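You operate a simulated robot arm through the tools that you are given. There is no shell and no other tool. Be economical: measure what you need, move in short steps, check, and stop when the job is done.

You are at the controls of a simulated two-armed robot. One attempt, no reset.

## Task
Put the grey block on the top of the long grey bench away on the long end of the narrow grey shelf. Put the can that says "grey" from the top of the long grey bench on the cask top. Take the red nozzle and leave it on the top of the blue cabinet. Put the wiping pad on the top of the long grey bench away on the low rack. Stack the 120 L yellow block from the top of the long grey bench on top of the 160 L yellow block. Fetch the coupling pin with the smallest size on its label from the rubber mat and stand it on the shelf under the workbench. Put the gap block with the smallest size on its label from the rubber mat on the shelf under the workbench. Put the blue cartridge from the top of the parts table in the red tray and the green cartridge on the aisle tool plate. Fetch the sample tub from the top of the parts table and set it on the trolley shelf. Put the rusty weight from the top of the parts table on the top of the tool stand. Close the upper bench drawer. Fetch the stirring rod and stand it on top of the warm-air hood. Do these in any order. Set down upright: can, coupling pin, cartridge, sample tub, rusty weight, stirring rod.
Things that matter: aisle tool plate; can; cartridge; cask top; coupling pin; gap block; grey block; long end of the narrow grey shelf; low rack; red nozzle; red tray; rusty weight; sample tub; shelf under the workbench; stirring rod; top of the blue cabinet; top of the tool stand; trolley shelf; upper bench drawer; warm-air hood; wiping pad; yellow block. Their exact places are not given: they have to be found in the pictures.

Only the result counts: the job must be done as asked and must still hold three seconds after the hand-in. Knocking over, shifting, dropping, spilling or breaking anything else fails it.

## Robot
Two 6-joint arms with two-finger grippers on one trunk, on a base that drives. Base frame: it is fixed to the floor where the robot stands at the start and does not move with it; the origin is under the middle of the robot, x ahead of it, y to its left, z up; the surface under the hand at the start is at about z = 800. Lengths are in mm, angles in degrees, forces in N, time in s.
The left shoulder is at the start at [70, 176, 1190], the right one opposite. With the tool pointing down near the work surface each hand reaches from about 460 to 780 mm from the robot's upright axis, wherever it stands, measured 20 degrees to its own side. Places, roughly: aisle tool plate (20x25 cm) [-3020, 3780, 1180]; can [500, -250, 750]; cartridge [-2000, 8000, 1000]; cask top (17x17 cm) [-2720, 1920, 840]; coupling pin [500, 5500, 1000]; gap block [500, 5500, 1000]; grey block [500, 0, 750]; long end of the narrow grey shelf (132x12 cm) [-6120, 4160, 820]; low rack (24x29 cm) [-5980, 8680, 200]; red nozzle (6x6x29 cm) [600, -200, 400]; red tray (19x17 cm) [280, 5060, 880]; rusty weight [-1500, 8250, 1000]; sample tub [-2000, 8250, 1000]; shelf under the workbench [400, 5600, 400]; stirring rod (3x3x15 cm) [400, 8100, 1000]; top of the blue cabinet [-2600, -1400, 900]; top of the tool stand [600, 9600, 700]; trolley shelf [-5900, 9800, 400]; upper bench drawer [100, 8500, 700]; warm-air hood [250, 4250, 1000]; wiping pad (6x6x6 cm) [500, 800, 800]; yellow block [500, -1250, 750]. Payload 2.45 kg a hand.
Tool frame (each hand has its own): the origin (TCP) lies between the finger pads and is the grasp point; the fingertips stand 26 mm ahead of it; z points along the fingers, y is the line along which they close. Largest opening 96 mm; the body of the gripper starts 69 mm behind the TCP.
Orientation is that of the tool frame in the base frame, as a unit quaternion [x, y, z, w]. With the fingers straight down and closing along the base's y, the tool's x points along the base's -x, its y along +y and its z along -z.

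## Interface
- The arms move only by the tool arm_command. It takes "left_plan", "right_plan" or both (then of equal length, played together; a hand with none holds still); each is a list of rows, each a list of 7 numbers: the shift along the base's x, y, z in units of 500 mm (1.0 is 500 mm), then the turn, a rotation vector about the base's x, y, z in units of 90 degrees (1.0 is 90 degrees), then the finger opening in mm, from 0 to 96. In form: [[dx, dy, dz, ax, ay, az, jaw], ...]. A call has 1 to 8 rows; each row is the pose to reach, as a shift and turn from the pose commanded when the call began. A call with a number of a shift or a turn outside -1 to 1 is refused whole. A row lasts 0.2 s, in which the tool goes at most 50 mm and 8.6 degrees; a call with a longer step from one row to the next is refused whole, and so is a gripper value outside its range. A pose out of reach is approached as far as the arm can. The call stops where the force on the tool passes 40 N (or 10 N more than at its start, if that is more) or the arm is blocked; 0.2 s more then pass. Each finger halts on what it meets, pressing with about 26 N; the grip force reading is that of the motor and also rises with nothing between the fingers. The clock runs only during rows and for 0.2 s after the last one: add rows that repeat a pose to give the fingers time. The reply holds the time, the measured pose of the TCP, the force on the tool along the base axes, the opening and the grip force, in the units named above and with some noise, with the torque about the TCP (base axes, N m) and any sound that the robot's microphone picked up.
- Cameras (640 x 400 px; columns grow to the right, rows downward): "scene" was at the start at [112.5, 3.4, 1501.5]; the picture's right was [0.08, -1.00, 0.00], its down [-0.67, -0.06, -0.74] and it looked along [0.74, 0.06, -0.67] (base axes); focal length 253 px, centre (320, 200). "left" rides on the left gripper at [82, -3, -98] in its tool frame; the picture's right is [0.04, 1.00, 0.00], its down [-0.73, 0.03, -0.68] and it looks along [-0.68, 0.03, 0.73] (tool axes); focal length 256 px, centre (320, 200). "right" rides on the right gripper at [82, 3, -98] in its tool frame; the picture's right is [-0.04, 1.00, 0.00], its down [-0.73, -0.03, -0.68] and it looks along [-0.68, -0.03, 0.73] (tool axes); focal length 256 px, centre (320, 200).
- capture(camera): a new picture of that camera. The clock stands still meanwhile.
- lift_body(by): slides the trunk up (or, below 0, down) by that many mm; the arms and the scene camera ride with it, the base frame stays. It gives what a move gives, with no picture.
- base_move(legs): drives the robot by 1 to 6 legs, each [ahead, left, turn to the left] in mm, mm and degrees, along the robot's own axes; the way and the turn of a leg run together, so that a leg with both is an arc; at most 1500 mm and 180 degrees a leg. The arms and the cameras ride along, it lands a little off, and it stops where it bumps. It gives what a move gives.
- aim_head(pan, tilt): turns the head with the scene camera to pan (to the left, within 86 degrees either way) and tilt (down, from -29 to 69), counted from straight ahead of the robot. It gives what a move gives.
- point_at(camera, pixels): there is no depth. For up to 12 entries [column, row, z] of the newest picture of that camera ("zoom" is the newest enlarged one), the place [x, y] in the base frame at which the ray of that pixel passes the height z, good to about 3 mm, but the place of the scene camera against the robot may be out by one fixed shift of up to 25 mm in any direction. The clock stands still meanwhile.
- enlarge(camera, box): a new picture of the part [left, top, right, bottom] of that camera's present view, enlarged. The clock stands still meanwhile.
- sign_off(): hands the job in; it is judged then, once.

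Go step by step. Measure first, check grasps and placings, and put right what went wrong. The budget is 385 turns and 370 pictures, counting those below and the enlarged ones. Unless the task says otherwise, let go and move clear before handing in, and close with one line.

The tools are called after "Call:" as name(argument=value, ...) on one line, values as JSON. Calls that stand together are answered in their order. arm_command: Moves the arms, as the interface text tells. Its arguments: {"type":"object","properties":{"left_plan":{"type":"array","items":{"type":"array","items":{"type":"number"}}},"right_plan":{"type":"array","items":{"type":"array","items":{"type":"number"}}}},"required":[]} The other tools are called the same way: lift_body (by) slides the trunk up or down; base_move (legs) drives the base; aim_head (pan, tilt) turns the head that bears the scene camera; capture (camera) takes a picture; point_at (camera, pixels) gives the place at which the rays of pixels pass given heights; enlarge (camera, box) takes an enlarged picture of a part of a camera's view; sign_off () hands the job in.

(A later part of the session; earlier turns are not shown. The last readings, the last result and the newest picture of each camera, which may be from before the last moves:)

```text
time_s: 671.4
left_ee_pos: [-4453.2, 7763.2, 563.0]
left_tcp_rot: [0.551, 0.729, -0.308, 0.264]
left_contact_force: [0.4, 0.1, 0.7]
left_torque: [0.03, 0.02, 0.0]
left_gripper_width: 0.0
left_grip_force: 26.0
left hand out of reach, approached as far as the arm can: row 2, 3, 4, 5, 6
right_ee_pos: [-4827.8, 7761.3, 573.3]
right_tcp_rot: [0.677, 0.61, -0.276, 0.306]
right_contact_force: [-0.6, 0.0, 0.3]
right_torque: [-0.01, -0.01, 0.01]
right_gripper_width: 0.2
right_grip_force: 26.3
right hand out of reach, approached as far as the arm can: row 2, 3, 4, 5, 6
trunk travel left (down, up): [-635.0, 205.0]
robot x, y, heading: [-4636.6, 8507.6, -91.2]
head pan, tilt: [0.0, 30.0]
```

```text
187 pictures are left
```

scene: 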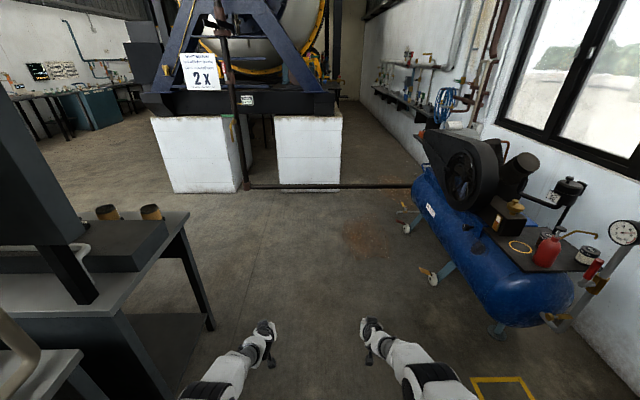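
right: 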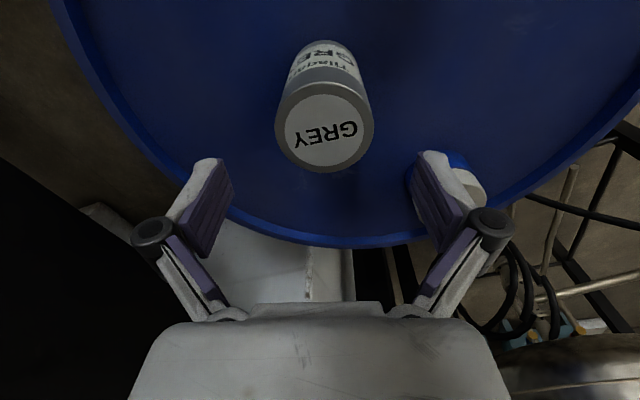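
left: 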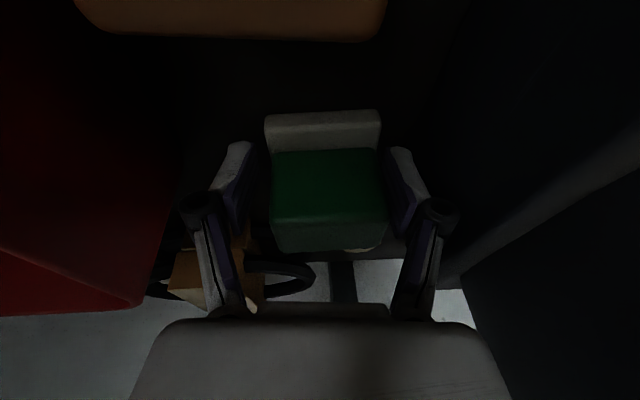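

Both arms are straight (890 mm from the shoulder). Now bend the tools straight down and draw back up.

Call:
arm_command(right_plan=[[0, 0.046, -0.052, 0.09, 0, 0, 0], [0, 0.1, -0.096, 0.18, 0, 0, 0], [0, 0.16, -0.13, 0.27, 0, 0, 0], [-0.01, 0.23, -0.08, 0.36, 0, 0, 0], [-0.02, 0.28, 0.0, 0.45, 0, 0, 0], [-0.03, 0.32, 0.08, 0.54, 0, 0, 0], [-0.04, 0.34, 0.17, 0.54, 0, 0, 0], [-0.05, 0.36, 0.26, 0.54, 0, 0, 0]], left_plan=[[0, 0.046, -0.052, 0.09, 0, 0, 0], [0, 0.1, -0.096, 0.18, 0, 0, 0], [0, 0.16, -0.13, 0.27, 0, 0, 0], [0.01, 0.23, -0.08, 0.36, 0, 0, 0], [0.02, 0.28, 0.0, 0.45, 0, 0, 0], [0.03, 0.32, 0.08, 0.54, 0, 0, 0], [0.04, 0.34, 0.17, 0.54, 0, 0, 0], [0.05, 0.36, 0.26, 0.54, 0, 0, 0]])

Call:
capture(camera="scene")

```text
time_s: 673.2
left_ee_pos: [-4405.1, 7960.0, 688.3]
left_tcp_rot: [0.61, 0.792, 0.023, 0.031]
left_contact_force: [0.2, 0.2, 0.0]
left_torque: [-0.03, 0.01, -0.01]
left_gripper_width: 0.0
left_grip_force: 25.1
left hand out of reach, approached as far as the arm can: row 1, 2, 4, 6, 7, 8
right_ee_pos: [-4864.2, 7940.5, 678.5]
right_tcp_rot: [0.741, 0.666, -0.078, 0.039]
right_contact_force: [-0.6, 0.6, -0.1]
right_torque: [0.01, -0.01, 0.02]
right_gripper_width: 0.0
right_grip_force: 25.8
right hand out of reach, approached as far as the arm can: row 1, 2, 5, 6, 7, 8
trunk travel left (down, up): [-635.0, 205.0]
robot x, y, heading: [-4638.1, 8506.3, -91.1]
head pan, tilt: [0.0, 30.0]
```

```text
186 pictures are left
```

scene: 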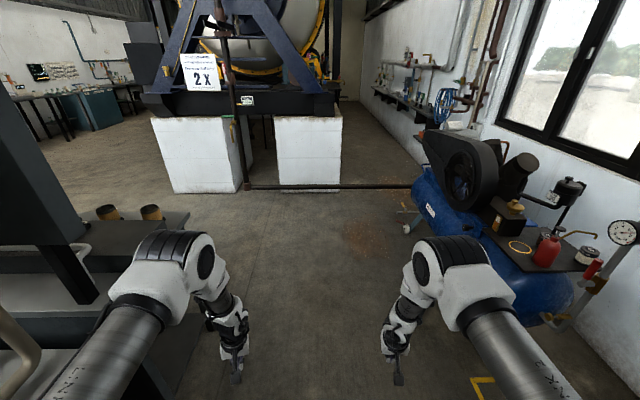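

Call:
enlarge(camera="scene", box=[120, 220, 520, 400])

Call:
arm_command(right_plan=[[-0.02, 0, 0.09, 0, 0, 0, 0], [-0.04, 0, 0.18, 0, 0, 0, 0], [-0.06, 0, 0.27, 0, 0, 0, 0], [-0.08, 0, 0.36, 0, 0, 0, 0], [-0.08, 0, 0.45, 0, 0, 0, 0], [-0.08, 0, 0.54, 0, 0, 0, 0]], left_plan=[[0.02, 0, 0.09, 0, 0, 0, 0], [0.04, 0, 0.18, 0, 0, 0, 0], [0.06, 0, 0.27, 0, 0, 0, 0], [0.08, 0, 0.36, 0, 0, 0, 0], [0.08, 0, 0.45, 0, 0, 0, 0], [0.08, 0, 0.54, 0, 0, 0, 0]])

Call:
capture(camera="scene")

```text
1.60 times, centred on (320, 310) of scene
```

zoom: 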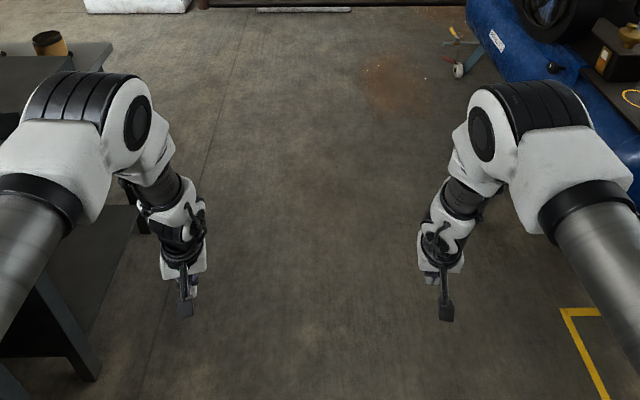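

```text
time_s: 674.6
left_ee_pos: [-4341.4, 7971.4, 952.3]
left_tcp_rot: [0.612, 0.791, 0.019, 0.016]
left_contact_force: [0.0, 0.7, 1.1]
left_torque: [-0.02, -0.01, -0.05]
left_gripper_width: 0.1
left_grip_force: 25.9
left hand out of reach, approached as far as the arm can: row 1, 2, 3, 4, 5, 6
right_ee_pos: [-4962.1, 7980.3, 957.8]
right_tcp_rot: [0.742, 0.67, -0.002, 0.0]
right_contact_force: [0.6, 0.6, 0.2]
right_torque: [0.0, -0.01, 0.02]
right_gripper_width: 0.1
right_grip_force: 26.6
right hand out of reach, approached as far as the arm can: row 1, 2, 3, 4, 5, 6
trunk travel left (down, up): [-635.0, 205.0]
robot x, y, heading: [-4641.3, 8504.0, -91.3]
head pan, tilt: [0.0, 30.0]
```

```text
184 pictures are left
```

scene: 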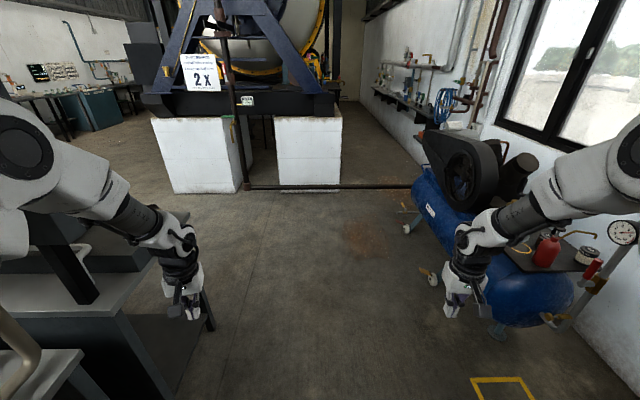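

Both wrists rolled over again on the way out. The straight-line exit must go opposite to the entry side (inward-down). Repeat: tilt outward, forward, stretch, then exit inward-down.

Call:
arm_command(right_plan=[[0, 0, 0, 0, 0.09, 0, 0], [0, -0.02, 0, 0, 0.18, 0, 0], [0, -0.04, 0, 0, 0.27, 0, 0], [0, -0.06, 0, 0, 0.36, 0, 0], [0, -0.06, 0, 0, 0.45, 0, 0], [0, -0.06, 0, 0, 0.52, 0, 0]], left_plan=[[0, 0, 0, 0, -0.09, 0, 0], [0, -0.02, 0, 0, -0.18, 0, 0], [0, -0.04, 0, 0, -0.27, 0, 0], [0, -0.05, 0, 0, -0.36, 0, 0], [0, -0.05, 0, 0, -0.45, 0, 0], [0, -0.05, 0, 0, -0.52, 0, 0]])

Call:
arm_command(right_plan=[[0, 0, 0, -0.0635, -0.0635, 0.0288, 0], [0, 0, 0, -0.127, -0.127, 0.0575, 0], [0, 0, 0, -0.19, -0.19, 0.086, 0], [0, 0, 0, -0.254, -0.254, 0.115, 0], [0, 0, 0, -0.317, -0.317, 0.144, 0], [0, 0, 0, -0.381, -0.381, 0.172, 0], [0, 0, 0, -0.444, -0.444, 0.201, 0], [0, 0, 0, -0.508, -0.508, 0.23, 0]], left_plan=[[0, 0, 0, -0.0635, 0.0635, -0.0288, 0], [0, 0, 0, -0.127, 0.127, -0.0575, 0], [0, 0, 0, -0.19, 0.19, -0.086, 0], [0, 0, 0, -0.254, 0.254, -0.115, 0], [0, 0, 0, -0.317, 0.317, -0.144, 0], [0, 0, 0, -0.381, 0.381, -0.172, 0], [0, 0, 0, -0.444, 0.444, -0.201, 0], [0, 0, 0, -0.508, 0.508, -0.23, 0]])

Call:
arm_command(right_plan=[[0.025, -0.049, -0.074, 0, 0, 0, 0], [0.05, -0.098, -0.148, 0, 0, 0, 0], [0.075, -0.147, -0.222, 0, 0, 0, 0], [0.1, -0.196, -0.297, 0, 0, 0, 0], [0.124, -0.245, -0.371, 0, 0, 0, 0], [0.149, -0.294, -0.445, 0, 0, 0, 0], [0.174, -0.343, -0.519, 0, 0, 0, 0], [0.199, -0.392, -0.593, 0, 0, 0, 0]], left_plan=[[-0.02, -0.048, -0.074, 0, 0, 0, 0], [-0.041, -0.097, -0.148, 0, 0, 0, 0], [-0.061, -0.145, -0.222, 0, 0, 0, 0], [-0.081, -0.193, -0.297, 0, 0, 0, 0], [-0.101, -0.241, -0.371, 0, 0, 0, 0], [-0.122, -0.29, -0.445, 0, 0, 0, 0], [-0.142, -0.338, -0.519, 0, 0, 0, 0], [-0.162, -0.386, -0.593, 0, 0, 0, 0]])

Call:
arm_command(right_plan=[[0.025, -0.049, -0.074, 0, 0, 0, 0], [0.05, -0.098, -0.148, 0, 0, 0, 0], [0.075, -0.147, -0.222, 0, 0, 0, 0], [0.1, -0.196, -0.297, 0, 0, 0, 0], [0.124, -0.245, -0.371, 0, 0, 0, 0], [0.149, -0.294, -0.445, 0, 0, 0, 0]], left_plan=[[-0.02, -0.048, -0.074, 0, 0, 0, 0], [-0.041, -0.097, -0.148, 0, 0, 0, 0], [-0.061, -0.145, -0.222, 0, 0, 0, 0], [-0.081, -0.193, -0.297, 0, 0, 0, 0], [-0.101, -0.241, -0.371, 0, 0, 0, 0], [-0.122, -0.29, -0.445, 0, 0, 0, 0]])

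Call:
aim_head(pan=0, tilt=55)

Call:
capture(camera="scene")

```text
time_s: 676.0
left_ee_pos: [-4343.1, 7940.6, 949.1]
left_tcp_rot: [0.553, 0.72, 0.262, 0.326]
left_contact_force: [0.3, 0.2, -0.7]
left_torque: [0.01, 0.01, 0.02]
left_gripper_width: 0.1
left_grip_force: 26.1
right_ee_pos: [-4956.5, 7941.0, 955.9]
right_tcp_rot: [0.68, 0.614, -0.297, -0.268]
right_contact_force: [-0.1, 0.5, -1.1]
right_torque: [0.02, 0.02, -0.02]
right_gripper_width: 0.0
right_grip_force: 25.7
trunk travel left (down, up): [-635.0, 205.0]
robot x, y, heading: [-4638.0, 8503.2, -90.6]
head pan, tilt: [0.0, 30.0]
```

```text
time_s: 677.8
left_ee_pos: [-4343.4, 7943.5, 950.6]
left_tcp_rot: [0.556, 0.726, -0.318, 0.251]
left_contact_force: [-0.4, 0.0, 0.5]
left_torque: [0.02, -0.01, 0.01]
left_gripper_width: 0.0
left_grip_force: 25.8
right_ee_pos: [-4956.2, 7941.2, 953.7]
right_tcp_rot: [0.672, 0.614, -0.264, 0.319]
right_contact_force: [0.0, -0.7, 0.5]
right_torque: [0.0, -0.03, -0.02]
right_gripper_width: 0.0
right_grip_force: 26.0
trunk travel left (down, up): [-635.0, 205.0]
robot x, y, heading: [-4639.4, 8509.5, -91.0]
head pan, tilt: [0.0, 30.0]
```

```text
time_s: 679.6
left_ee_pos: [-4426.8, 7747.1, 652.5]
left_tcp_rot: [0.557, 0.726, -0.317, 0.251]
left_contact_force: [-0.1, -0.4, -0.4]
left_torque: [0.03, -0.01, -0.02]
left_gripper_width: 0.0
left_grip_force: 25.4
right_ee_pos: [-4854.7, 7743.0, 653.3]
right_tcp_rot: [0.673, 0.614, -0.265, 0.316]
right_contact_force: [0.0, -1.5, -0.5]
right_torque: [0.01, 0.0, -0.02]
right_gripper_width: 0.0
right_grip_force: 26.2
trunk travel left (down, up): [-635.0, 205.0]
robot x, y, heading: [-4641.5, 8509.6, -90.6]
head pan, tilt: [0.0, 30.0]
```

```text
time_s: 681.0
left_ee_pos: [-4457.5, 7750.6, 575.7]
left_tcp_rot: [0.557, 0.725, -0.318, 0.25]
left_contact_force: [-0.5, -0.4, -0.5]
left_torque: [0.0, -0.01, 0.02]
left_gripper_width: 0.0
left_grip_force: 26.2
left hand out of reach, approached as far as the arm can: row 2, 3, 4, 5, 6
right_ee_pos: [-4802.2, 7756.5, 582.0]
right_tcp_rot: [0.671, 0.615, -0.266, 0.318]
right_contact_force: [-0.3, -1.0, 0.8]
right_torque: [0.1, -0.01, -0.01]
right_gripper_width: 0.0
right_grip_force: 25.5
right hand out of reach, approached as far as the arm can: row 1, 2, 3, 4, 5, 6
trunk travel left (down, up): [-635.0, 205.0]
robot x, y, heading: [-4638.0, 8507.6, -91.3]
head pan, tilt: [0.0, 30.0]
```

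```text
time_s: 681.9
left_ee_pos: [-4456.1, 7751.5, 576.0]
left_tcp_rot: [0.557, 0.725, -0.318, 0.251]
left_contact_force: [0.3, 0.2, -0.1]
left_torque: [0.02, -0.01, 0.0]
left_gripper_width: 0.0
left_grip_force: 25.8
right_ee_pos: [-4802.1, 7757.6, 580.1]
right_tcp_rot: [0.671, 0.615, -0.266, 0.317]
right_contact_force: [0.2, 0.0, 0.5]
right_torque: [-0.02, 0.01, -0.02]
right_gripper_width: 0.1
right_grip_force: 26.0
trunk travel left (down, up): [-635.0, 205.0]
robot x, y, heading: [-4634.8, 8508.5, -91.2]
head pan, tilt: [0.0, 55.0]
```

```text
183 pictures are left
```

scene: 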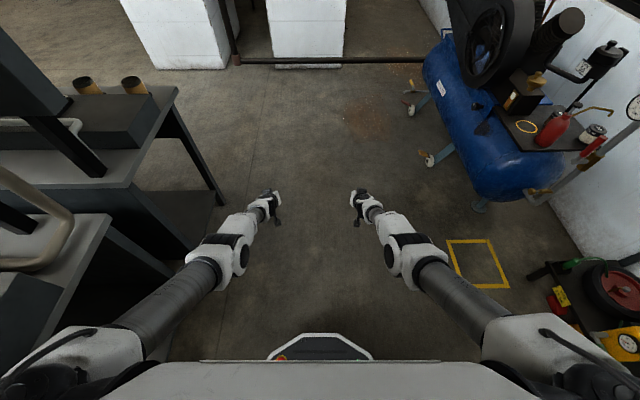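

The forearms point inward with tools bent outward, as expected. Exit inward: yaw tools inward 30°, then tip them down.

Call:
arm_command(right_plan=[[0.047, 0.012, 0, 0, 0, 0.083, 0], [0.094, 0.025, 0, 0, 0, 0.166, 0], [0.141, 0.037, 0, 0, 0, 0.25, 0], [0.188, 0.05, 0, 0, 0, 0.333, 0]], left_plan=[[-0.047, 0.012, 0, 0, 0, -0.083, 0], [-0.094, 0.025, 0, 0, 0, -0.166, 0], [-0.141, 0.037, 0, 0, 0, -0.25, 0], [-0.188, 0.05, 0, 0, 0, -0.333, 0]])

Call:
arm_command(right_plan=[[-0.025, 0.043, -0.031, 0.069, 0.04, 0, 0], [-0.05, 0.086, -0.062, 0.139, 0.08, 0, 0], [-0.074, 0.128, -0.093, 0.208, 0.12, 0, 0], [-0.099, 0.171, -0.124, 0.277, 0.16, 0, 0], [-0.124, 0.214, -0.155, 0.346, 0.2, 0, 0]], left_plan=[[0.025, 0.043, -0.031, 0.069, -0.04, 0, 0], [0.05, 0.086, -0.062, 0.139, -0.08, 0, 0], [0.074, 0.128, -0.093, 0.208, -0.12, 0, 0], [0.099, 0.171, -0.124, 0.277, -0.16, 0, 0], [0.124, 0.214, -0.155, 0.346, -0.2, 0, 0]])

Call:
enlarge(camera="scene", box=[180, 140, 460, 330])

```text
time_s: 682.9
left_ee_pos: [-4555.9, 7776.2, 574.5]
left_tcp_rot: [0.726, 0.555, -0.372, 0.16]
left_contact_force: [0.4, -0.1, -0.9]
left_torque: [0.04, 0.0, 0.02]
left_gripper_width: 0.1
left_grip_force: 26.2
left hand out of reach, approached as far as the arm can: row 1, 2, 3, 4
right_ee_pos: [-4707.7, 7782.5, 583.5]
right_tcp_rot: [0.49, 0.767, -0.175, 0.375]
right_contact_force: [0.0, 0.3, 0.4]
right_torque: [0.01, 0.02, -0.02]
right_gripper_width: 0.3
right_grip_force: 26.4
right hand out of reach, approached as far as the arm can: row 1, 2, 3
trunk travel left (down, up): [-635.0, 205.0]
robot x, y, heading: [-4637.6, 8505.4, -90.7]
head pan, tilt: [0.0, 55.0]
```

```text
time_s: 684.0
left_ee_pos: [-4494.6, 7884.5, 497.2]
left_tcp_rot: [0.791, 0.603, -0.093, 0.045]
left_contact_force: [-0.7, -0.5, -0.2]
left_torque: [-0.01, -0.02, -0.03]
left_gripper_width: 0.0
left_grip_force: 26.0
left hand out of reach, approached as far as the arm can: row 1, 2, 3, 4
right_ee_pos: [-4769.3, 7890.2, 505.1]
right_tcp_rot: [0.54, 0.834, -0.036, 0.105]
right_contact_force: [0.6, -0.2, -0.2]
right_torque: [-0.02, -0.03, 0.04]
right_gripper_width: 0.1
right_grip_force: 25.9
right hand out of reach, approached as far as the arm can: row 1, 2, 3, 4, 5
trunk travel left (down, up): [-635.0, 205.0]
robot x, y, heading: [-4639.9, 8506.2, -91.0]
head pan, tilt: [0.0, 55.0]
```

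```text
2.11 times, centred on (320, 235) of scene
```

zoom: 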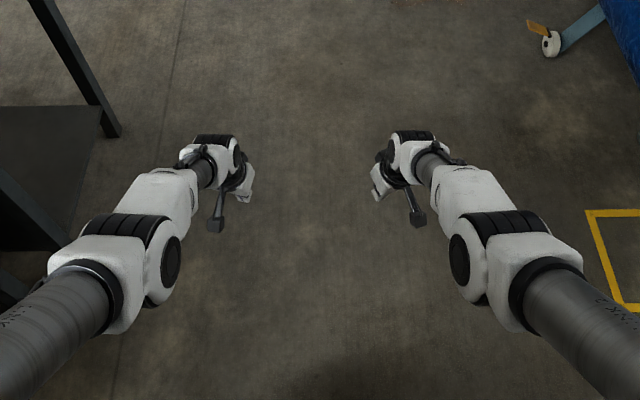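

Caps now face inward with tools nearly down — unflipped. Raise to the normal carrying pose and straighten.

Call:
arm_command(right_plan=[[-0.02, 0.02, 0.07, 0.02, 0.01, -0.045, 0], [-0.04, 0.04, 0.14, 0.042, 0.02, -0.09, 0], [-0.07, 0.06, 0.21, 0.064, 0.03, -0.14, 0], [-0.1, 0.08, 0.28, 0.085, 0.04, -0.185, 0], [-0.13, 0.1, 0.35, 0.107, 0.05, -0.23, 0], [-0.16, 0.12, 0.42, 0.128, 0.061, -0.277, 0], [-0.19, 0.14, 0.5, 0.128, 0.061, -0.277, 0], [-0.21, 0.15, 0.58, 0.128, 0.061, -0.277, 0]], left_plan=[[0.02, 0.02, 0.07, 0.02, -0.007, 0.026, 0], [0.04, 0.04, 0.14, 0.041, -0.015, 0.053, 0], [0.06, 0.06, 0.21, 0.062, -0.022, 0.079, 0], [0.09, 0.08, 0.28, 0.082, -0.029, 0.105, 0], [0.12, 0.1, 0.35, 0.103, -0.037, 0.132, 0], [0.14, 0.12, 0.42, 0.123, -0.044, 0.158, 0], [0.16, 0.14, 0.5, 0.123, -0.044, 0.158, 0], [0.178, 0.16, 0.58, 0.123, -0.044, 0.158, 0]])

Call:
arm_command(right_plan=[[0, 0, 0.08, 0, 0, 0, 96], [0, 0, 0.16, 0, 0, 0, 96], [0, 0, 0.24, 0, 0, 0, 96], [0, 0, 0.32, 0, 0, 0, 96], [0, 0, 0.4, 0, 0, 0, 96]], left_plan=[[0, 0, 0.08, 0, 0, 0, 96], [0, 0, 0.16, 0, 0, 0, 96], [0, 0, 0.24, 0, 0, 0, 96], [0, 0, 0.32, 0, 0, 0, 96], [0, 0, 0.4, 0, 0, 0, 96]])

Call:
aim_head(pan=0, tilt=30)

Call:
capture(camera="scene")

```text
time_s: 685.9
left_ee_pos: [-4408.4, 7966.9, 790.3]
left_tcp_rot: [0.712, 0.702, -0.001, 0.001]
left_contact_force: [-0.3, -0.6, 0.1]
left_torque: [0.01, -0.02, 0.04]
left_gripper_width: 0.0
left_grip_force: 26.0
left hand out of reach, approached as far as the arm can: row 1, 2, 3
right_ee_pos: [-4876.8, 7964.6, 794.3]
right_tcp_rot: [0.712, 0.702, -0.002, 0.002]
right_contact_force: [0.5, 0.8, 0.8]
right_torque: [-0.03, -0.04, -0.01]
right_gripper_width: 0.0
right_grip_force: 26.6
right hand out of reach, approached as far as the arm can: row 1, 2, 3
trunk travel left (down, up): [-635.0, 205.0]
robot x, y, heading: [-4636.9, 8510.3, -90.9]
head pan, tilt: [0.0, 55.0]
```

```text
time_s: 687.0
left_ee_pos: [-4405.1, 7968.4, 986.8]
left_tcp_rot: [0.713, 0.701, -0.002, 0.0]
left_contact_force: [0.7, -0.1, -0.7]
left_torque: [-0.04, 0.0, 0.0]
left_gripper_width: 95.8
left_grip_force: 0.1
right_ee_pos: [-4875.5, 7963.3, 993.8]
right_tcp_rot: [0.712, 0.702, 0.0, 0.002]
right_contact_force: [0.2, 0.7, -0.1]
right_torque: [0.02, 0.01, 0.0]
right_gripper_width: 95.9
right_grip_force: 0.0
trunk travel left (down, up): [-635.0, 205.0]
robot x, y, heading: [-4636.4, 8510.3, -90.8]
head pan, tilt: [0.0, 55.0]
```

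```text
time_s: 687.9
left_ee_pos: [-4405.6, 7966.1, 985.5]
left_tcp_rot: [0.713, 0.701, -0.002, 0.001]
left_contact_force: [0.0, -0.4, -0.7]
left_torque: [0.0, 0.01, 0.0]
left_gripper_width: 96.0
left_grip_force: 0.0
right_ee_pos: [-4876.4, 7962.1, 991.6]
right_tcp_rot: [0.712, 0.702, -0.002, 0.002]
right_contact_force: [0.4, -0.3, 0.2]
right_torque: [-0.04, -0.01, 0.01]
right_gripper_width: 95.7
right_grip_force: 0.0
trunk travel left (down, up): [-635.0, 205.0]
robot x, y, heading: [-4635.5, 8508.7, -90.9]
head pan, tilt: [0.0, 30.0]
```

```text
181 pictures are left
```

scene: 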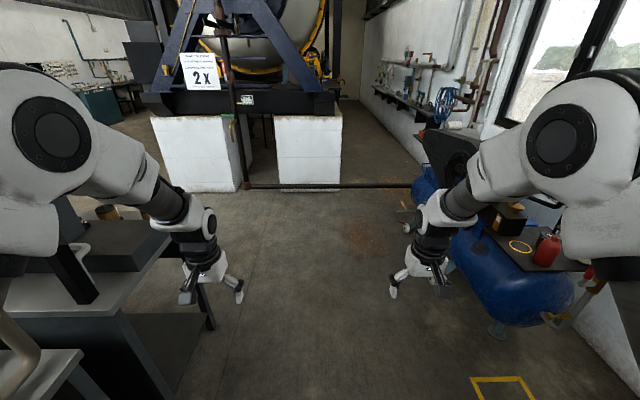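

Both arms are healthy again. Now turn east and look along the north side of the parts table.

Call:
base_move(legs=[[-150, 0, 0], [0, 0, 91]])

Call:
aim_head(pan=0, tilt=20)

Call:
capture(camera="scene")

```text
time_s: 693.3
left_ee_pos: [-4108.2, 8925.3, 987.3]
left_tcp_rot: [-0.02, 1.0, -0.001, 0.001]
left_contact_force: [-1.0, 0.2, -0.3]
left_torque: [-0.01, 0.01, 0.03]
left_gripper_width: 96.3
left_grip_force: 0.1
right_ee_pos: [-4076.4, 8454.4, 990.6]
right_tcp_rot: [-0.021, 1.0, 0.0, 0.003]
right_contact_force: [-0.3, -0.9, 0.1]
right_torque: [0.01, -0.01, 0.0]
right_gripper_width: 95.9
right_grip_force: 0.0
trunk travel left (down, up): [-635.0, 205.0]
robot x, y, heading: [-4637.1, 8661.2, 2.4]
head pan, tilt: [0.0, 30.0]
```

```text
time_s: 694.0
left_ee_pos: [-4107.2, 8926.0, 987.3]
left_tcp_rot: [-0.019, 1.0, -0.001, 0.001]
left_contact_force: [-0.3, 1.0, -0.1]
left_torque: [-0.01, 0.01, -0.02]
left_gripper_width: 96.0
left_grip_force: 0.0
right_ee_pos: [-4076.4, 8455.7, 990.6]
right_tcp_rot: [-0.02, 1.0, 0.002, 0.003]
right_contact_force: [-0.4, -0.6, 0.3]
right_torque: [-0.07, 0.0, 0.01]
right_gripper_width: 96.2
right_grip_force: 0.2
trunk travel left (down, up): [-635.0, 205.0]
robot x, y, heading: [-4634.9, 8657.8, 2.3]
head pan, tilt: [0.0, 20.0]
```

```text
180 pictures are left
```

scene: 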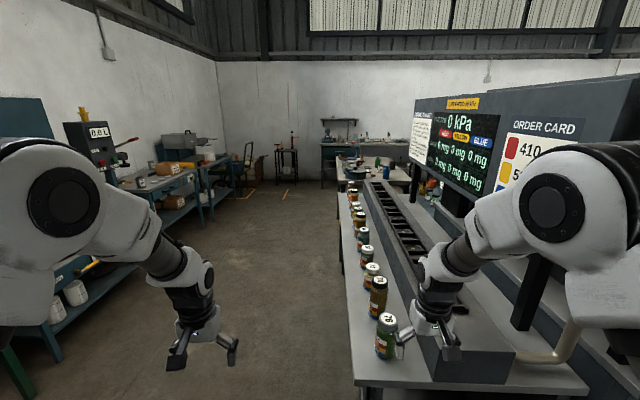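

Call:
point_at(camera="scene", pixels=[[355, 383, 800], [345, 200, 800], [342, 175, 800], [232, 205, 0], [160, 245, 300], [200, 182, 800], [340, 215, 0]])

Call:
base_move(legs=[[0, 450, -2.3]])

Call:
capture(camera="scene")

```text
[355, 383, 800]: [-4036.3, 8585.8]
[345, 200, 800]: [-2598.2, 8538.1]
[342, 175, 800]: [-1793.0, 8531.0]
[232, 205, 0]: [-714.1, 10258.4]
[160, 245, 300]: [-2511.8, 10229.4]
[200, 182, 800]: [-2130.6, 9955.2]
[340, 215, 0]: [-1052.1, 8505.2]
```

```text
time_s: 696.6
left_ee_pos: [-4105.1, 9338.2, 986.9]
left_tcp_rot: [0.002, 1.0, 0.0, 0.001]
left_contact_force: [-0.5, 0.6, 1.0]
left_torque: [-0.04, 0.01, -0.03]
left_gripper_width: 95.8
left_grip_force: 0.3
right_ee_pos: [-4094.4, 8868.0, 991.0]
right_tcp_rot: [0.0, 1.0, 0.001, 0.004]
right_contact_force: [-0.4, -0.2, -0.9]
right_torque: [0.02, -0.04, 0.01]
right_gripper_width: 96.2
right_grip_force: 0.1
trunk travel left (down, up): [-635.0, 205.0]
robot x, y, heading: [-4643.3, 9093.1, -0.3]
head pan, tilt: [0.0, 20.0]
```

```text
179 pictures are left
```

scene: 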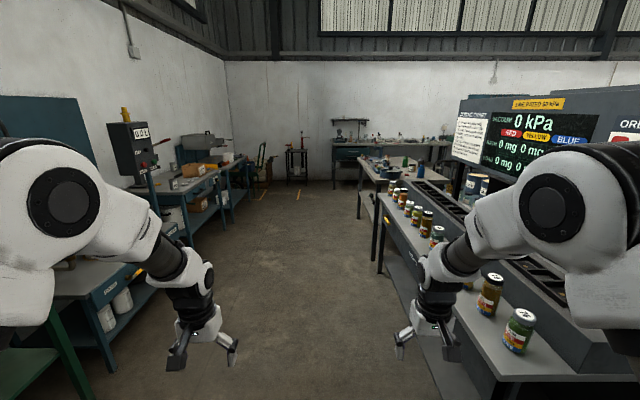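

The lane north of the table is wide. Go east to x≈-1950, raise, and face the table from the north.

Call:
lift_body(by=180)

Call:
base_move(legs=[[1400, 0, 0], [1250, 0, 0], [0, 0, -90]])

Call:
aim_head(pan=0, tilt=40)

Call:
capture(camera="scene")

```text
time_s: 698.6
left_ee_pos: [-4104.9, 9338.5, 1167.4]
left_tcp_rot: [0.001, 1.0, -0.001, 0.001]
left_contact_force: [-0.1, 0.2, 0.6]
left_torque: [0.03, 0.0, -0.05]
left_gripper_width: 95.8
left_grip_force: 0.1
right_ee_pos: [-4093.1, 8866.8, 1171.3]
right_tcp_rot: [0.0, 1.0, 0.001, 0.002]
right_contact_force: [0.6, 0.3, -0.1]
right_torque: [0.03, 0.03, 0.0]
right_gripper_width: 96.2
right_grip_force: 0.0
trunk travel left (down, up): [-815.0, 25.0]
robot x, y, heading: [-4646.3, 9096.7, -0.2]
head pan, tilt: [0.0, 20.0]
```

```text
time_s: 715.6
left_ee_pos: [-1740.0, 8553.7, 1167.3]
left_tcp_rot: [0.721, 0.693, -0.002, 0.001]
left_contact_force: [-0.4, 0.1, 0.5]
left_torque: [-0.03, 0.0, -0.01]
left_gripper_width: 95.8
left_grip_force: 0.0
right_ee_pos: [-2212.4, 8559.6, 1170.9]
right_tcp_rot: [0.72, 0.694, -0.002, 0.002]
right_contact_force: [-0.6, -0.4, 0.8]
right_torque: [0.0, -0.02, -0.03]
right_gripper_width: 95.9
right_grip_force: 0.0
trunk travel left (down, up): [-815.0, 25.0]
robot x, y, heading: [-1963.3, 9099.8, -92.5]
head pan, tilt: [0.0, 20.0]
```

```text
time_s: 716.4
left_ee_pos: [-1740.3, 8552.3, 1167.4]
left_tcp_rot: [0.721, 0.693, -0.001, 0.0]
left_contact_force: [0.0, 0.3, 0.3]
left_torque: [0.03, 0.0, -0.03]
left_gripper_width: 95.9
left_grip_force: 0.0
right_ee_pos: [-2213.5, 8559.2, 1171.4]
right_tcp_rot: [0.72, 0.694, -0.001, 0.002]
right_contact_force: [-0.2, -0.3, 0.1]
right_torque: [0.01, 0.0, 0.0]
right_gripper_width: 96.0
right_grip_force: 0.0
trunk travel left (down, up): [-815.0, 25.0]
robot x, y, heading: [-1964.3, 9098.9, -92.6]
head pan, tilt: [0.0, 40.0]
```

```text
178 pictures are left
```

scene: 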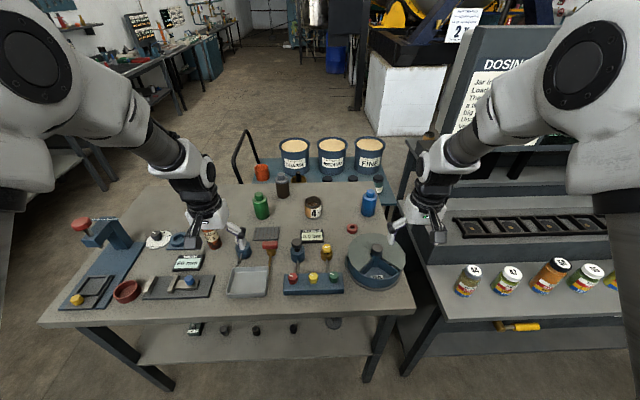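

Call:
enlarge(camera="scene", box=[190, 150, 410, 300])

Call:
point_at(camera="scene", pixels=[[313, 218, 860], [369, 215, 860], [261, 217, 860], [283, 196, 860], [213, 247, 860], [410, 307, 860], [42, 318, 860], [360, 320, 860]])

Call:
capture(camera="right")

Call:
capture(camera="left")

```text
2.67 times, centred on (300, 225) of scene
```

zoom: 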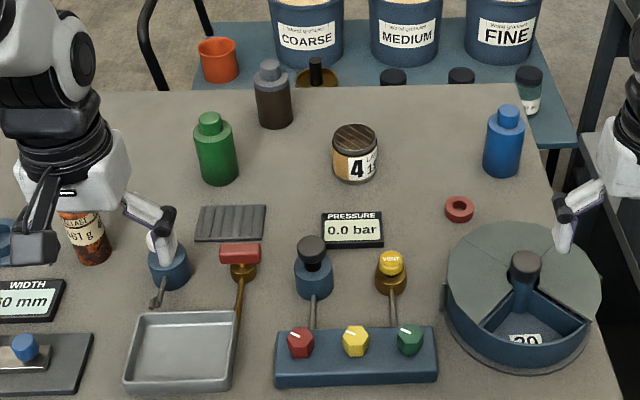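

```text
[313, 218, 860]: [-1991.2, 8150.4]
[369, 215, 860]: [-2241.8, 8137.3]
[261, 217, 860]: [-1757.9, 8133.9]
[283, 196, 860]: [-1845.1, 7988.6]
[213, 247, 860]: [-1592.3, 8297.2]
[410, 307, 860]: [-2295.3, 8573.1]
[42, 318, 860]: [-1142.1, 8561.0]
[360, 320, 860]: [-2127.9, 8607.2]
```

```text
176 pictures are left
```

right: 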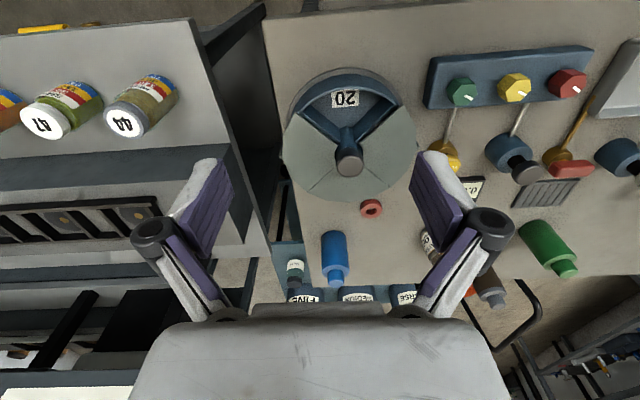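

```text
175 pictures are left
```

left: 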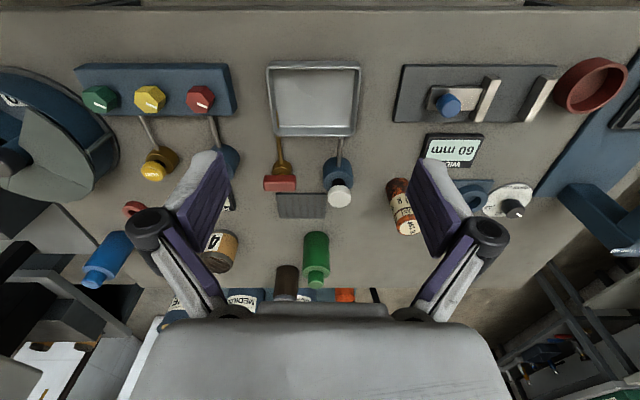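

Targets seen: tub "4" (-1991,8150), blue (-2242,8137), green (-1758,8134), rusty weight (-1592,8297). First take blue with the right hand: stand closer at about (-2065,8885).

Call:
base_move(legs=[[0, 0, 2.6], [210, -102, 0]])

Call:
arm_command(right_plan=[[0, -0.08, 0, 0, 0, 0, 96], [0, -0.16, 0, 0, 0, 0, 96], [0, -0.24, -0.02, 0, 0, 0, 96]])

Call:
capture(camera="right")

```text
time_s: 718.5
left_ee_pos: [-1812.5, 8356.6, 1168.5]
left_tcp_rot: [0.705, 0.709, -0.002, 0.001]
left_contact_force: [0.1, -0.6, -0.5]
left_torque: [0.0, -0.02, -0.03]
left_gripper_width: 96.1
left_grip_force: 0.1
right_ee_pos: [-2284.2, 8339.6, 1173.1]
right_tcp_rot: [0.704, 0.71, -0.002, 0.003]
right_contact_force: [0.5, 0.4, -1.0]
right_torque: [-0.05, 0.06, -0.02]
right_gripper_width: 96.0
right_grip_force: 0.1
trunk travel left (down, up): [-815.0, 25.0]
robot x, y, heading: [-2063.1, 8891.6, -89.7]
head pan, tilt: [0.0, 40.0]
```

```text
time_s: 719.3
left_ee_pos: [-1814.0, 8352.2, 1166.1]
left_tcp_rot: [0.706, 0.708, 0.0, -0.001]
left_contact_force: [-0.2, 0.0, 0.1]
left_torque: [0.03, -0.03, -0.01]
left_gripper_width: 96.0
left_grip_force: 0.1
right_ee_pos: [-2283.6, 8214.0, 1158.9]
right_tcp_rot: [0.704, 0.71, 0.0, 0.003]
right_contact_force: [-0.3, -0.1, 0.4]
right_torque: [0.04, -0.04, -0.01]
right_gripper_width: 95.8
right_grip_force: 0.0
trunk travel left (down, up): [-815.0, 25.0]
robot x, y, heading: [-2057.3, 8892.8, -89.4]
head pan, tilt: [0.0, 40.0]
```

```text
174 pictures are left
```

right: 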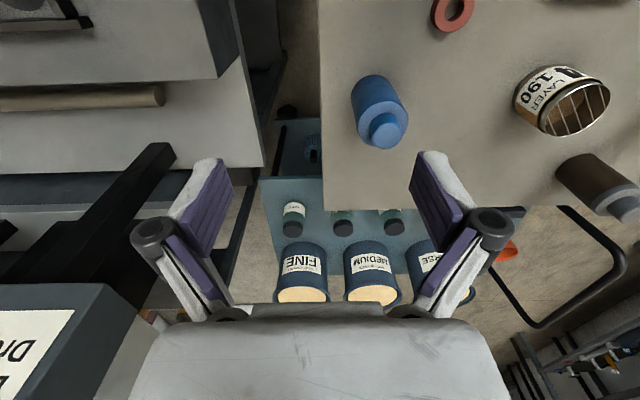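

Call:
point_at(camera="right", pixels=[[371, 76, 860], [352, 95, 860], [399, 90, 860], [388, 128, 970], [388, 128, 960], [356, 118, 940], [408, 112, 940], [500, 193, 860], [320, 207, 860]])

Call:
enlarge(camera="right", box=[320, 50, 440, 170])

```text
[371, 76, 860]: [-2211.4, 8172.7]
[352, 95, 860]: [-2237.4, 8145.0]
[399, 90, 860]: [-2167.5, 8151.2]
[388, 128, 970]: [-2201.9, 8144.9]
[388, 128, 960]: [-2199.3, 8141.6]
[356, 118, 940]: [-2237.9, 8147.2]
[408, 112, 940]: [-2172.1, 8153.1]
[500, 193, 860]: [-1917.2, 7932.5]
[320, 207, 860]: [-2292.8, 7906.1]
```

```text
3.33 times, centred on (380, 110) of right
```

zoom: 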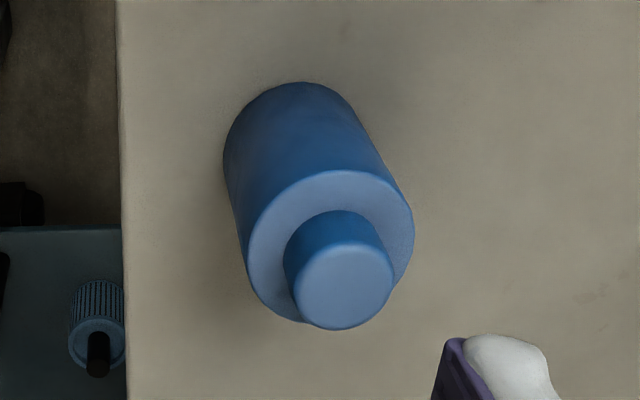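

Blue: centre (-2205,8147), Ø≈63, shoulder z≈948. Move above it.

Call:
arm_command(right_plan=[[0.05, -0.04, -0.06, 0, 0, 0, 96], [0.1, -0.08, -0.12, 0, 0, 0, 96], [0.158, -0.134, -0.16, 0, 0, 0, 96], [0.158, -0.134, -0.24, 0, 0, 0, 96], [0.158, -0.134, -0.29, 0, 0, 0, 96]])

Call:
capture(camera="right")

```text
time_s: 720.5
left_ee_pos: [-1814.4, 8352.6, 1167.8]
left_tcp_rot: [0.705, 0.709, -0.001, 0.0]
left_contact_force: [-0.4, -0.3, 0.4]
left_torque: [0.07, 0.0, 0.0]
left_gripper_width: 96.1
left_grip_force: 0.2
right_ee_pos: [-2206.5, 8148.0, 1016.4]
right_tcp_rot: [0.704, 0.711, -0.002, 0.002]
right_contact_force: [-0.8, -0.9, 0.1]
right_torque: [0.02, -0.02, 0.01]
right_gripper_width: 96.0
right_grip_force: 0.0
trunk travel left (down, up): [-815.0, 25.0]
robot x, y, heading: [-2061.2, 8888.4, -89.6]
head pan, tilt: [0.0, 40.0]
```

```text
172 pictures are left
```

right: 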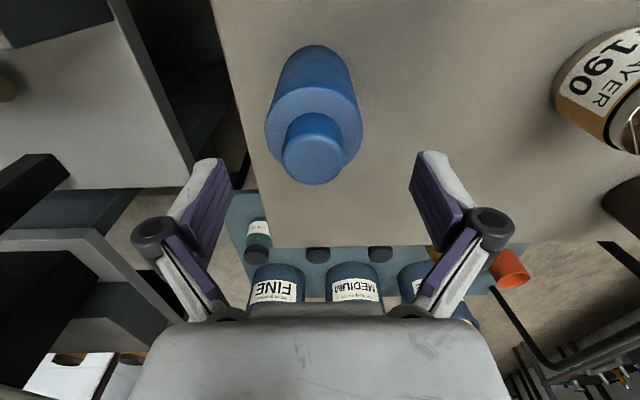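

Call:
point_at(camera="right", pixels=[[314, 122, 948], [265, 125, 948], [362, 118, 948], [312, 165, 975]])

Call:
arm_command(right_plan=[[0, 0, -0.08, 0, 0, 0, 96], [0, 0, -0.16, 0, 0, 0, 96], [0, 0, -0.2, 0, 0, 0, 96], [0, 0, -0.2, 0, 0, 0, 40], [0, 0, -0.2, 0, 0, 0, 40], [0, 0, -0.2, 0, 0, 0, 40]])

Call:
capture(camera="right")

```text
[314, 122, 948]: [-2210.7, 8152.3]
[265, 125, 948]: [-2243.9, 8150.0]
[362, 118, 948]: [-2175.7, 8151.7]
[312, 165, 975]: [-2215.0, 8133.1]
```

```text
time_s: 721.6
left_ee_pos: [-1814.8, 8357.2, 1169.1]
left_tcp_rot: [0.705, 0.709, -0.003, 0.002]
left_contact_force: [0.3, -0.1, -0.2]
left_torque: [-0.01, -0.03, 0.05]
left_gripper_width: 96.0
left_grip_force: 0.2
right_ee_pos: [-2210.9, 8162.6, 933.8]
right_tcp_rot: [0.703, 0.711, -0.006, 0.008]
right_contact_force: [1.5, 9.9, 29.0]
right_torque: [1.08, -0.06, 0.01]
right_gripper_width: 59.1
right_grip_force: 26.2
right hand out of reach, approached as far as the arm can: row 2, 3, 4, 5
trunk travel left (down, up): [-815.0, 25.0]
robot x, y, heading: [-2057.4, 8894.1, -89.5]
head pan, tilt: [0.0, 40.0]
stopped in row 5 (right hand): the force on the tool passed its limit at 46 N (the readings are from after the stop); the commanded pose is now the measured one
```

```text
171 pictures are left
```

right: 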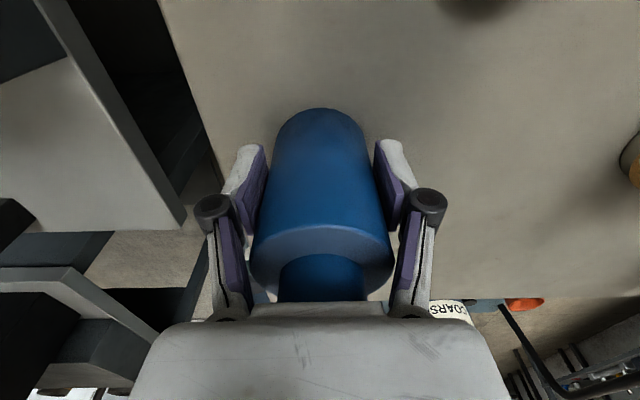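

The arm was at its reach limit and slid back 14 mm. Open, rise, lower the trunk for better reach, and redo.

Call:
arm_command(right_plan=[[0, 0, 0.004, 0, 0, 0, 75], [0, 0, 0.01, 0, 0, 0, 96], [0, 0, 0.08, 0, 0, 0, 96], [0, 0, 0.16, 0, 0, 0, 96], [0, 0, 0.25, 0, 0, 0, 96], [0, 0, 0.34, 0, 0, 0, 96], [0, 0, 0.42, 0, 0, 0, 96]])

Call:
lift_body(by=-150)

Call:
base_move(legs=[[15, 0, 0]])

Call:
capture(camera="right")

```text
time_s: 723.2
left_ee_pos: [-1814.7, 8355.7, 1167.9]
left_tcp_rot: [0.705, 0.709, -0.002, 0.001]
left_contact_force: [0.4, -0.2, -0.6]
left_torque: [-0.03, -0.01, 0.0]
left_gripper_width: 96.1
left_grip_force: 0.1
right_ee_pos: [-2210.1, 8164.0, 1140.5]
right_tcp_rot: [0.703, 0.711, -0.006, 0.007]
right_contact_force: [0.0, -0.6, 0.8]
right_torque: [-0.02, 0.01, 0.02]
right_gripper_width: 96.2
right_grip_force: 0.0
trunk travel left (down, up): [-815.0, 25.0]
robot x, y, heading: [-2060.7, 8891.0, -89.7]
head pan, tilt: [0.0, 40.0]
```

```text
time_s: 724.9
left_ee_pos: [-1814.3, 8354.4, 1017.4]
left_tcp_rot: [0.705, 0.709, -0.001, 0.0]
left_contact_force: [0.3, -0.5, -0.3]
left_torque: [0.04, -0.03, 0.01]
left_gripper_width: 96.2
left_grip_force: 0.0
right_ee_pos: [-2210.6, 8161.7, 990.1]
right_tcp_rot: [0.704, 0.71, -0.005, 0.008]
right_contact_force: [0.7, -0.2, 0.1]
right_torque: [0.0, -0.05, 0.0]
right_gripper_width: 95.7
right_grip_force: 0.0
trunk travel left (down, up): [-665.0, 175.0]
robot x, y, heading: [-2063.0, 8890.2, -89.9]
head pan, tilt: [0.0, 40.0]
```

```text
time_s: 725.7
left_ee_pos: [-1812.7, 8343.2, 1019.3]
left_tcp_rot: [0.705, 0.709, -0.002, 0.002]
left_contact_force: [0.5, 0.9, -0.4]
left_torque: [-0.04, 0.05, 0.02]
left_gripper_width: 96.1
left_grip_force: 0.1
right_ee_pos: [-2210.7, 8150.8, 991.4]
right_tcp_rot: [0.704, 0.71, -0.005, 0.007]
right_contact_force: [-0.4, 0.9, 0.3]
right_torque: [-0.02, -0.01, 0.0]
right_gripper_width: 95.8
right_grip_force: 0.1
trunk travel left (down, up): [-665.0, 175.0]
robot x, y, heading: [-2057.9, 8875.1, -89.5]
head pan, tilt: [0.0, 40.0]
```

```text
170 pictures are left
```

right: 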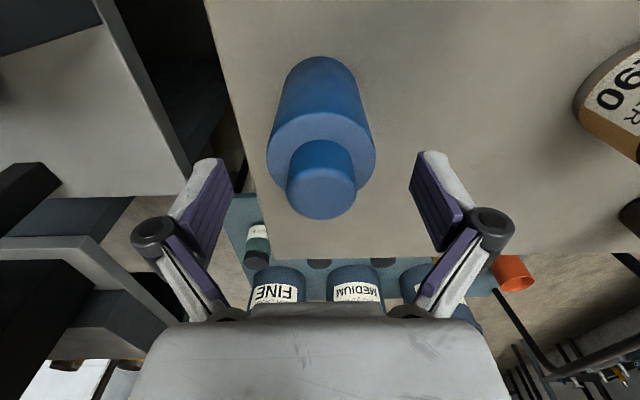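

Call:
point_at(camera="right", pixels=[[321, 147, 948], [268, 145, 948], [375, 145, 948]])

Call:
arm_command(right_plan=[[0, 0, -0.07, 0, 0, 0, 96], [0, 0, -0.14, 0, 0, 0, 96], [0, 0, -0.14, 0, 0, 0, 96], [0, 0, -0.14, 0, 0, 0, 40], [0, 0, -0.14, 0, 0, 0, 40], [0, 0, -0.14, 0, 0, 0, 40]])

```text
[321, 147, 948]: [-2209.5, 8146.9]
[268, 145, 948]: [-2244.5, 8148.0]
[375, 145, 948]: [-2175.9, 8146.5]
```

```text
time_s: 726.3
left_ee_pos: [-1813.5, 8341.2, 1018.6]
left_tcp_rot: [0.705, 0.709, -0.002, 0.001]
left_contact_force: [-0.8, 0.4, 0.7]
left_torque: [-0.01, -0.03, 0.04]
left_gripper_width: 95.9
left_grip_force: 0.0
right_ee_pos: [-2211.3, 8146.2, 933.4]
right_tcp_rot: [0.704, 0.711, -0.009, 0.012]
right_contact_force: [0.9, 7.6, 16.2]
right_torque: [-0.16, 0.08, -0.05]
right_gripper_width: 95.9
right_grip_force: 0.1
trunk travel left (down, up): [-665.0, 175.0]
robot x, y, heading: [-2061.7, 8876.5, -89.6]
head pan, tilt: [0.0, 40.0]
stopped in row 2 (right hand): the force on the tool passed its limit at 58 N (the readings are from after the stop); the commanded pose is now the measured one
```

The palm met the cap: the bottle is taller (cap ≈1000), so its centre is nearer y≈8160. Ease up, shift, and grip.

Call:
arm_command(right_plan=[[0, 0, 0.02, 0, 0, 0, 96], [0, 0.028, 0.02, 0, 0, 0, 96], [0, 0.028, 0.012, 0, 0, 0, 96], [0, 0.028, 0.012, 0, 0, 0, 40], [0, 0.028, 0.012, 0, 0, 0, 40], [0, 0.028, 0.012, 0, 0, 0, 40]])

Call:
capture(camera="right")

```text
time_s: 727.7
left_ee_pos: [-1813.1, 8339.7, 1016.4]
left_tcp_rot: [0.705, 0.709, -0.001, 0.0]
left_contact_force: [0.1, 0.1, 0.4]
left_torque: [0.0, -0.01, -0.03]
left_gripper_width: 95.9
left_grip_force: 0.1
right_ee_pos: [-2210.3, 8158.3, 938.7]
right_tcp_rot: [0.704, 0.71, -0.009, 0.011]
right_contact_force: [0.2, 0.6, 1.8]
right_torque: [-0.02, 0.05, 0.0]
right_gripper_width: 58.9
right_grip_force: 25.9
trunk travel left (down, up): [-665.0, 175.0]
robot x, y, heading: [-2058.9, 8874.5, -89.4]
head pan, tilt: [0.0, 40.0]
```

```text
169 pictures are left
```

right: 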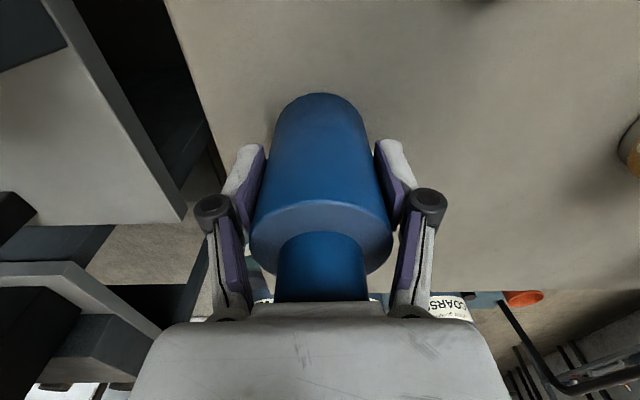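

Call:
arm_command(right_plan=[[0, 0, 0.06, 0, 0, 0, 40], [0, 0.02, 0.14, 0, 0, 0, 40], [0, 0.06, 0.22, 0, 0, 0, 40], [0, 0.12, 0.28, 0, 0, 0, 40], [0, 0.2, 0.32, 0, 0, 0, 40], [0, 0.28, 0.34, 0, 0, 0, 40]])

Call:
capture(camera="right")

Call:
capture(camera="left")

```text
time_s: 729.1
left_ee_pos: [-1813.0, 8339.7, 1017.4]
left_tcp_rot: [0.705, 0.709, -0.002, 0.0]
left_contact_force: [1.0, -0.4, -0.3]
left_torque: [-0.05, 0.01, -0.05]
left_gripper_width: 96.0
left_grip_force: 0.1
right_ee_pos: [-2211.8, 8300.3, 1108.2]
right_tcp_rot: [0.703, 0.711, -0.009, 0.011]
right_contact_force: [-0.9, 0.0, -1.6]
right_torque: [0.0, 0.01, -0.01]
right_gripper_width: 59.0
right_grip_force: 26.0
trunk travel left (down, up): [-665.0, 175.0]
robot x, y, heading: [-2059.1, 8877.0, -89.4]
head pan, tilt: [0.0, 40.0]
```

```text
168 pictures are left
```

right: 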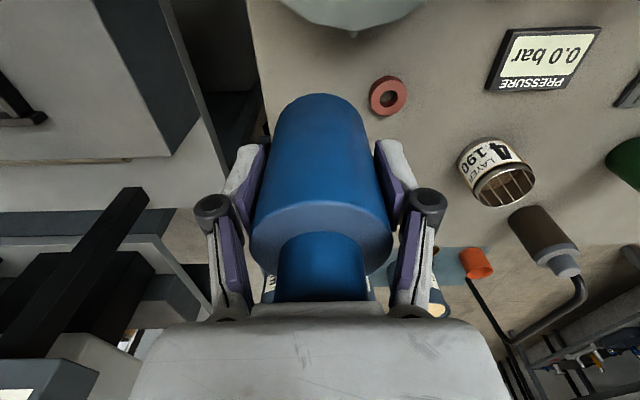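

```text
167 pictures are left
```

left: 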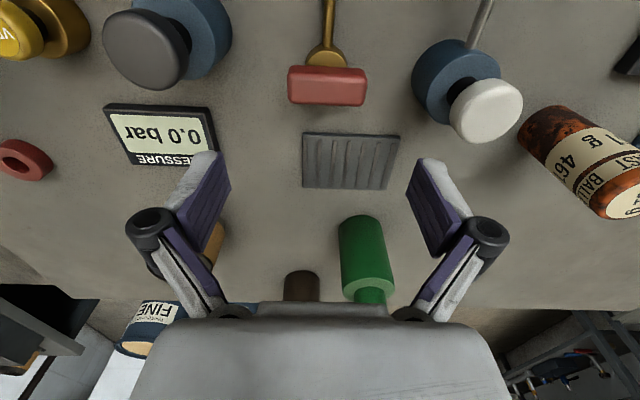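

Call:
point_at(camera="right", pixels=[[388, 97, 860], [388, 97, 885], [388, 97, 910], [560, 90, 870], [560, 90, 890]])

Call:
point_at(camera="left", pixels=[[24, 159, 860], [24, 159, 885], [24, 159, 910], [520, 135, 885], [548, 105, 885], [582, 118, 885], [600, 205, 980], [640, 190, 980], [610, 190, 960]])

```text
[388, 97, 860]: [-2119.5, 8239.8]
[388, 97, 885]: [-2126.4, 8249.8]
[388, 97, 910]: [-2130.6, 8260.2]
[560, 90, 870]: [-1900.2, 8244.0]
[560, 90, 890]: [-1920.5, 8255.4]
```

```text
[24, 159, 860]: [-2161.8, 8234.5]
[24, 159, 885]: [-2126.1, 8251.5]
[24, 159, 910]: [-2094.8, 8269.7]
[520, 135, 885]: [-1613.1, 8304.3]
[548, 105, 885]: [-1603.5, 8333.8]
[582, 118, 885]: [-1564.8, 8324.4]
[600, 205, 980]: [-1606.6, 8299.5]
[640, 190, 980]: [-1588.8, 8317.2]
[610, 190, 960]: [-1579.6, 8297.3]
```

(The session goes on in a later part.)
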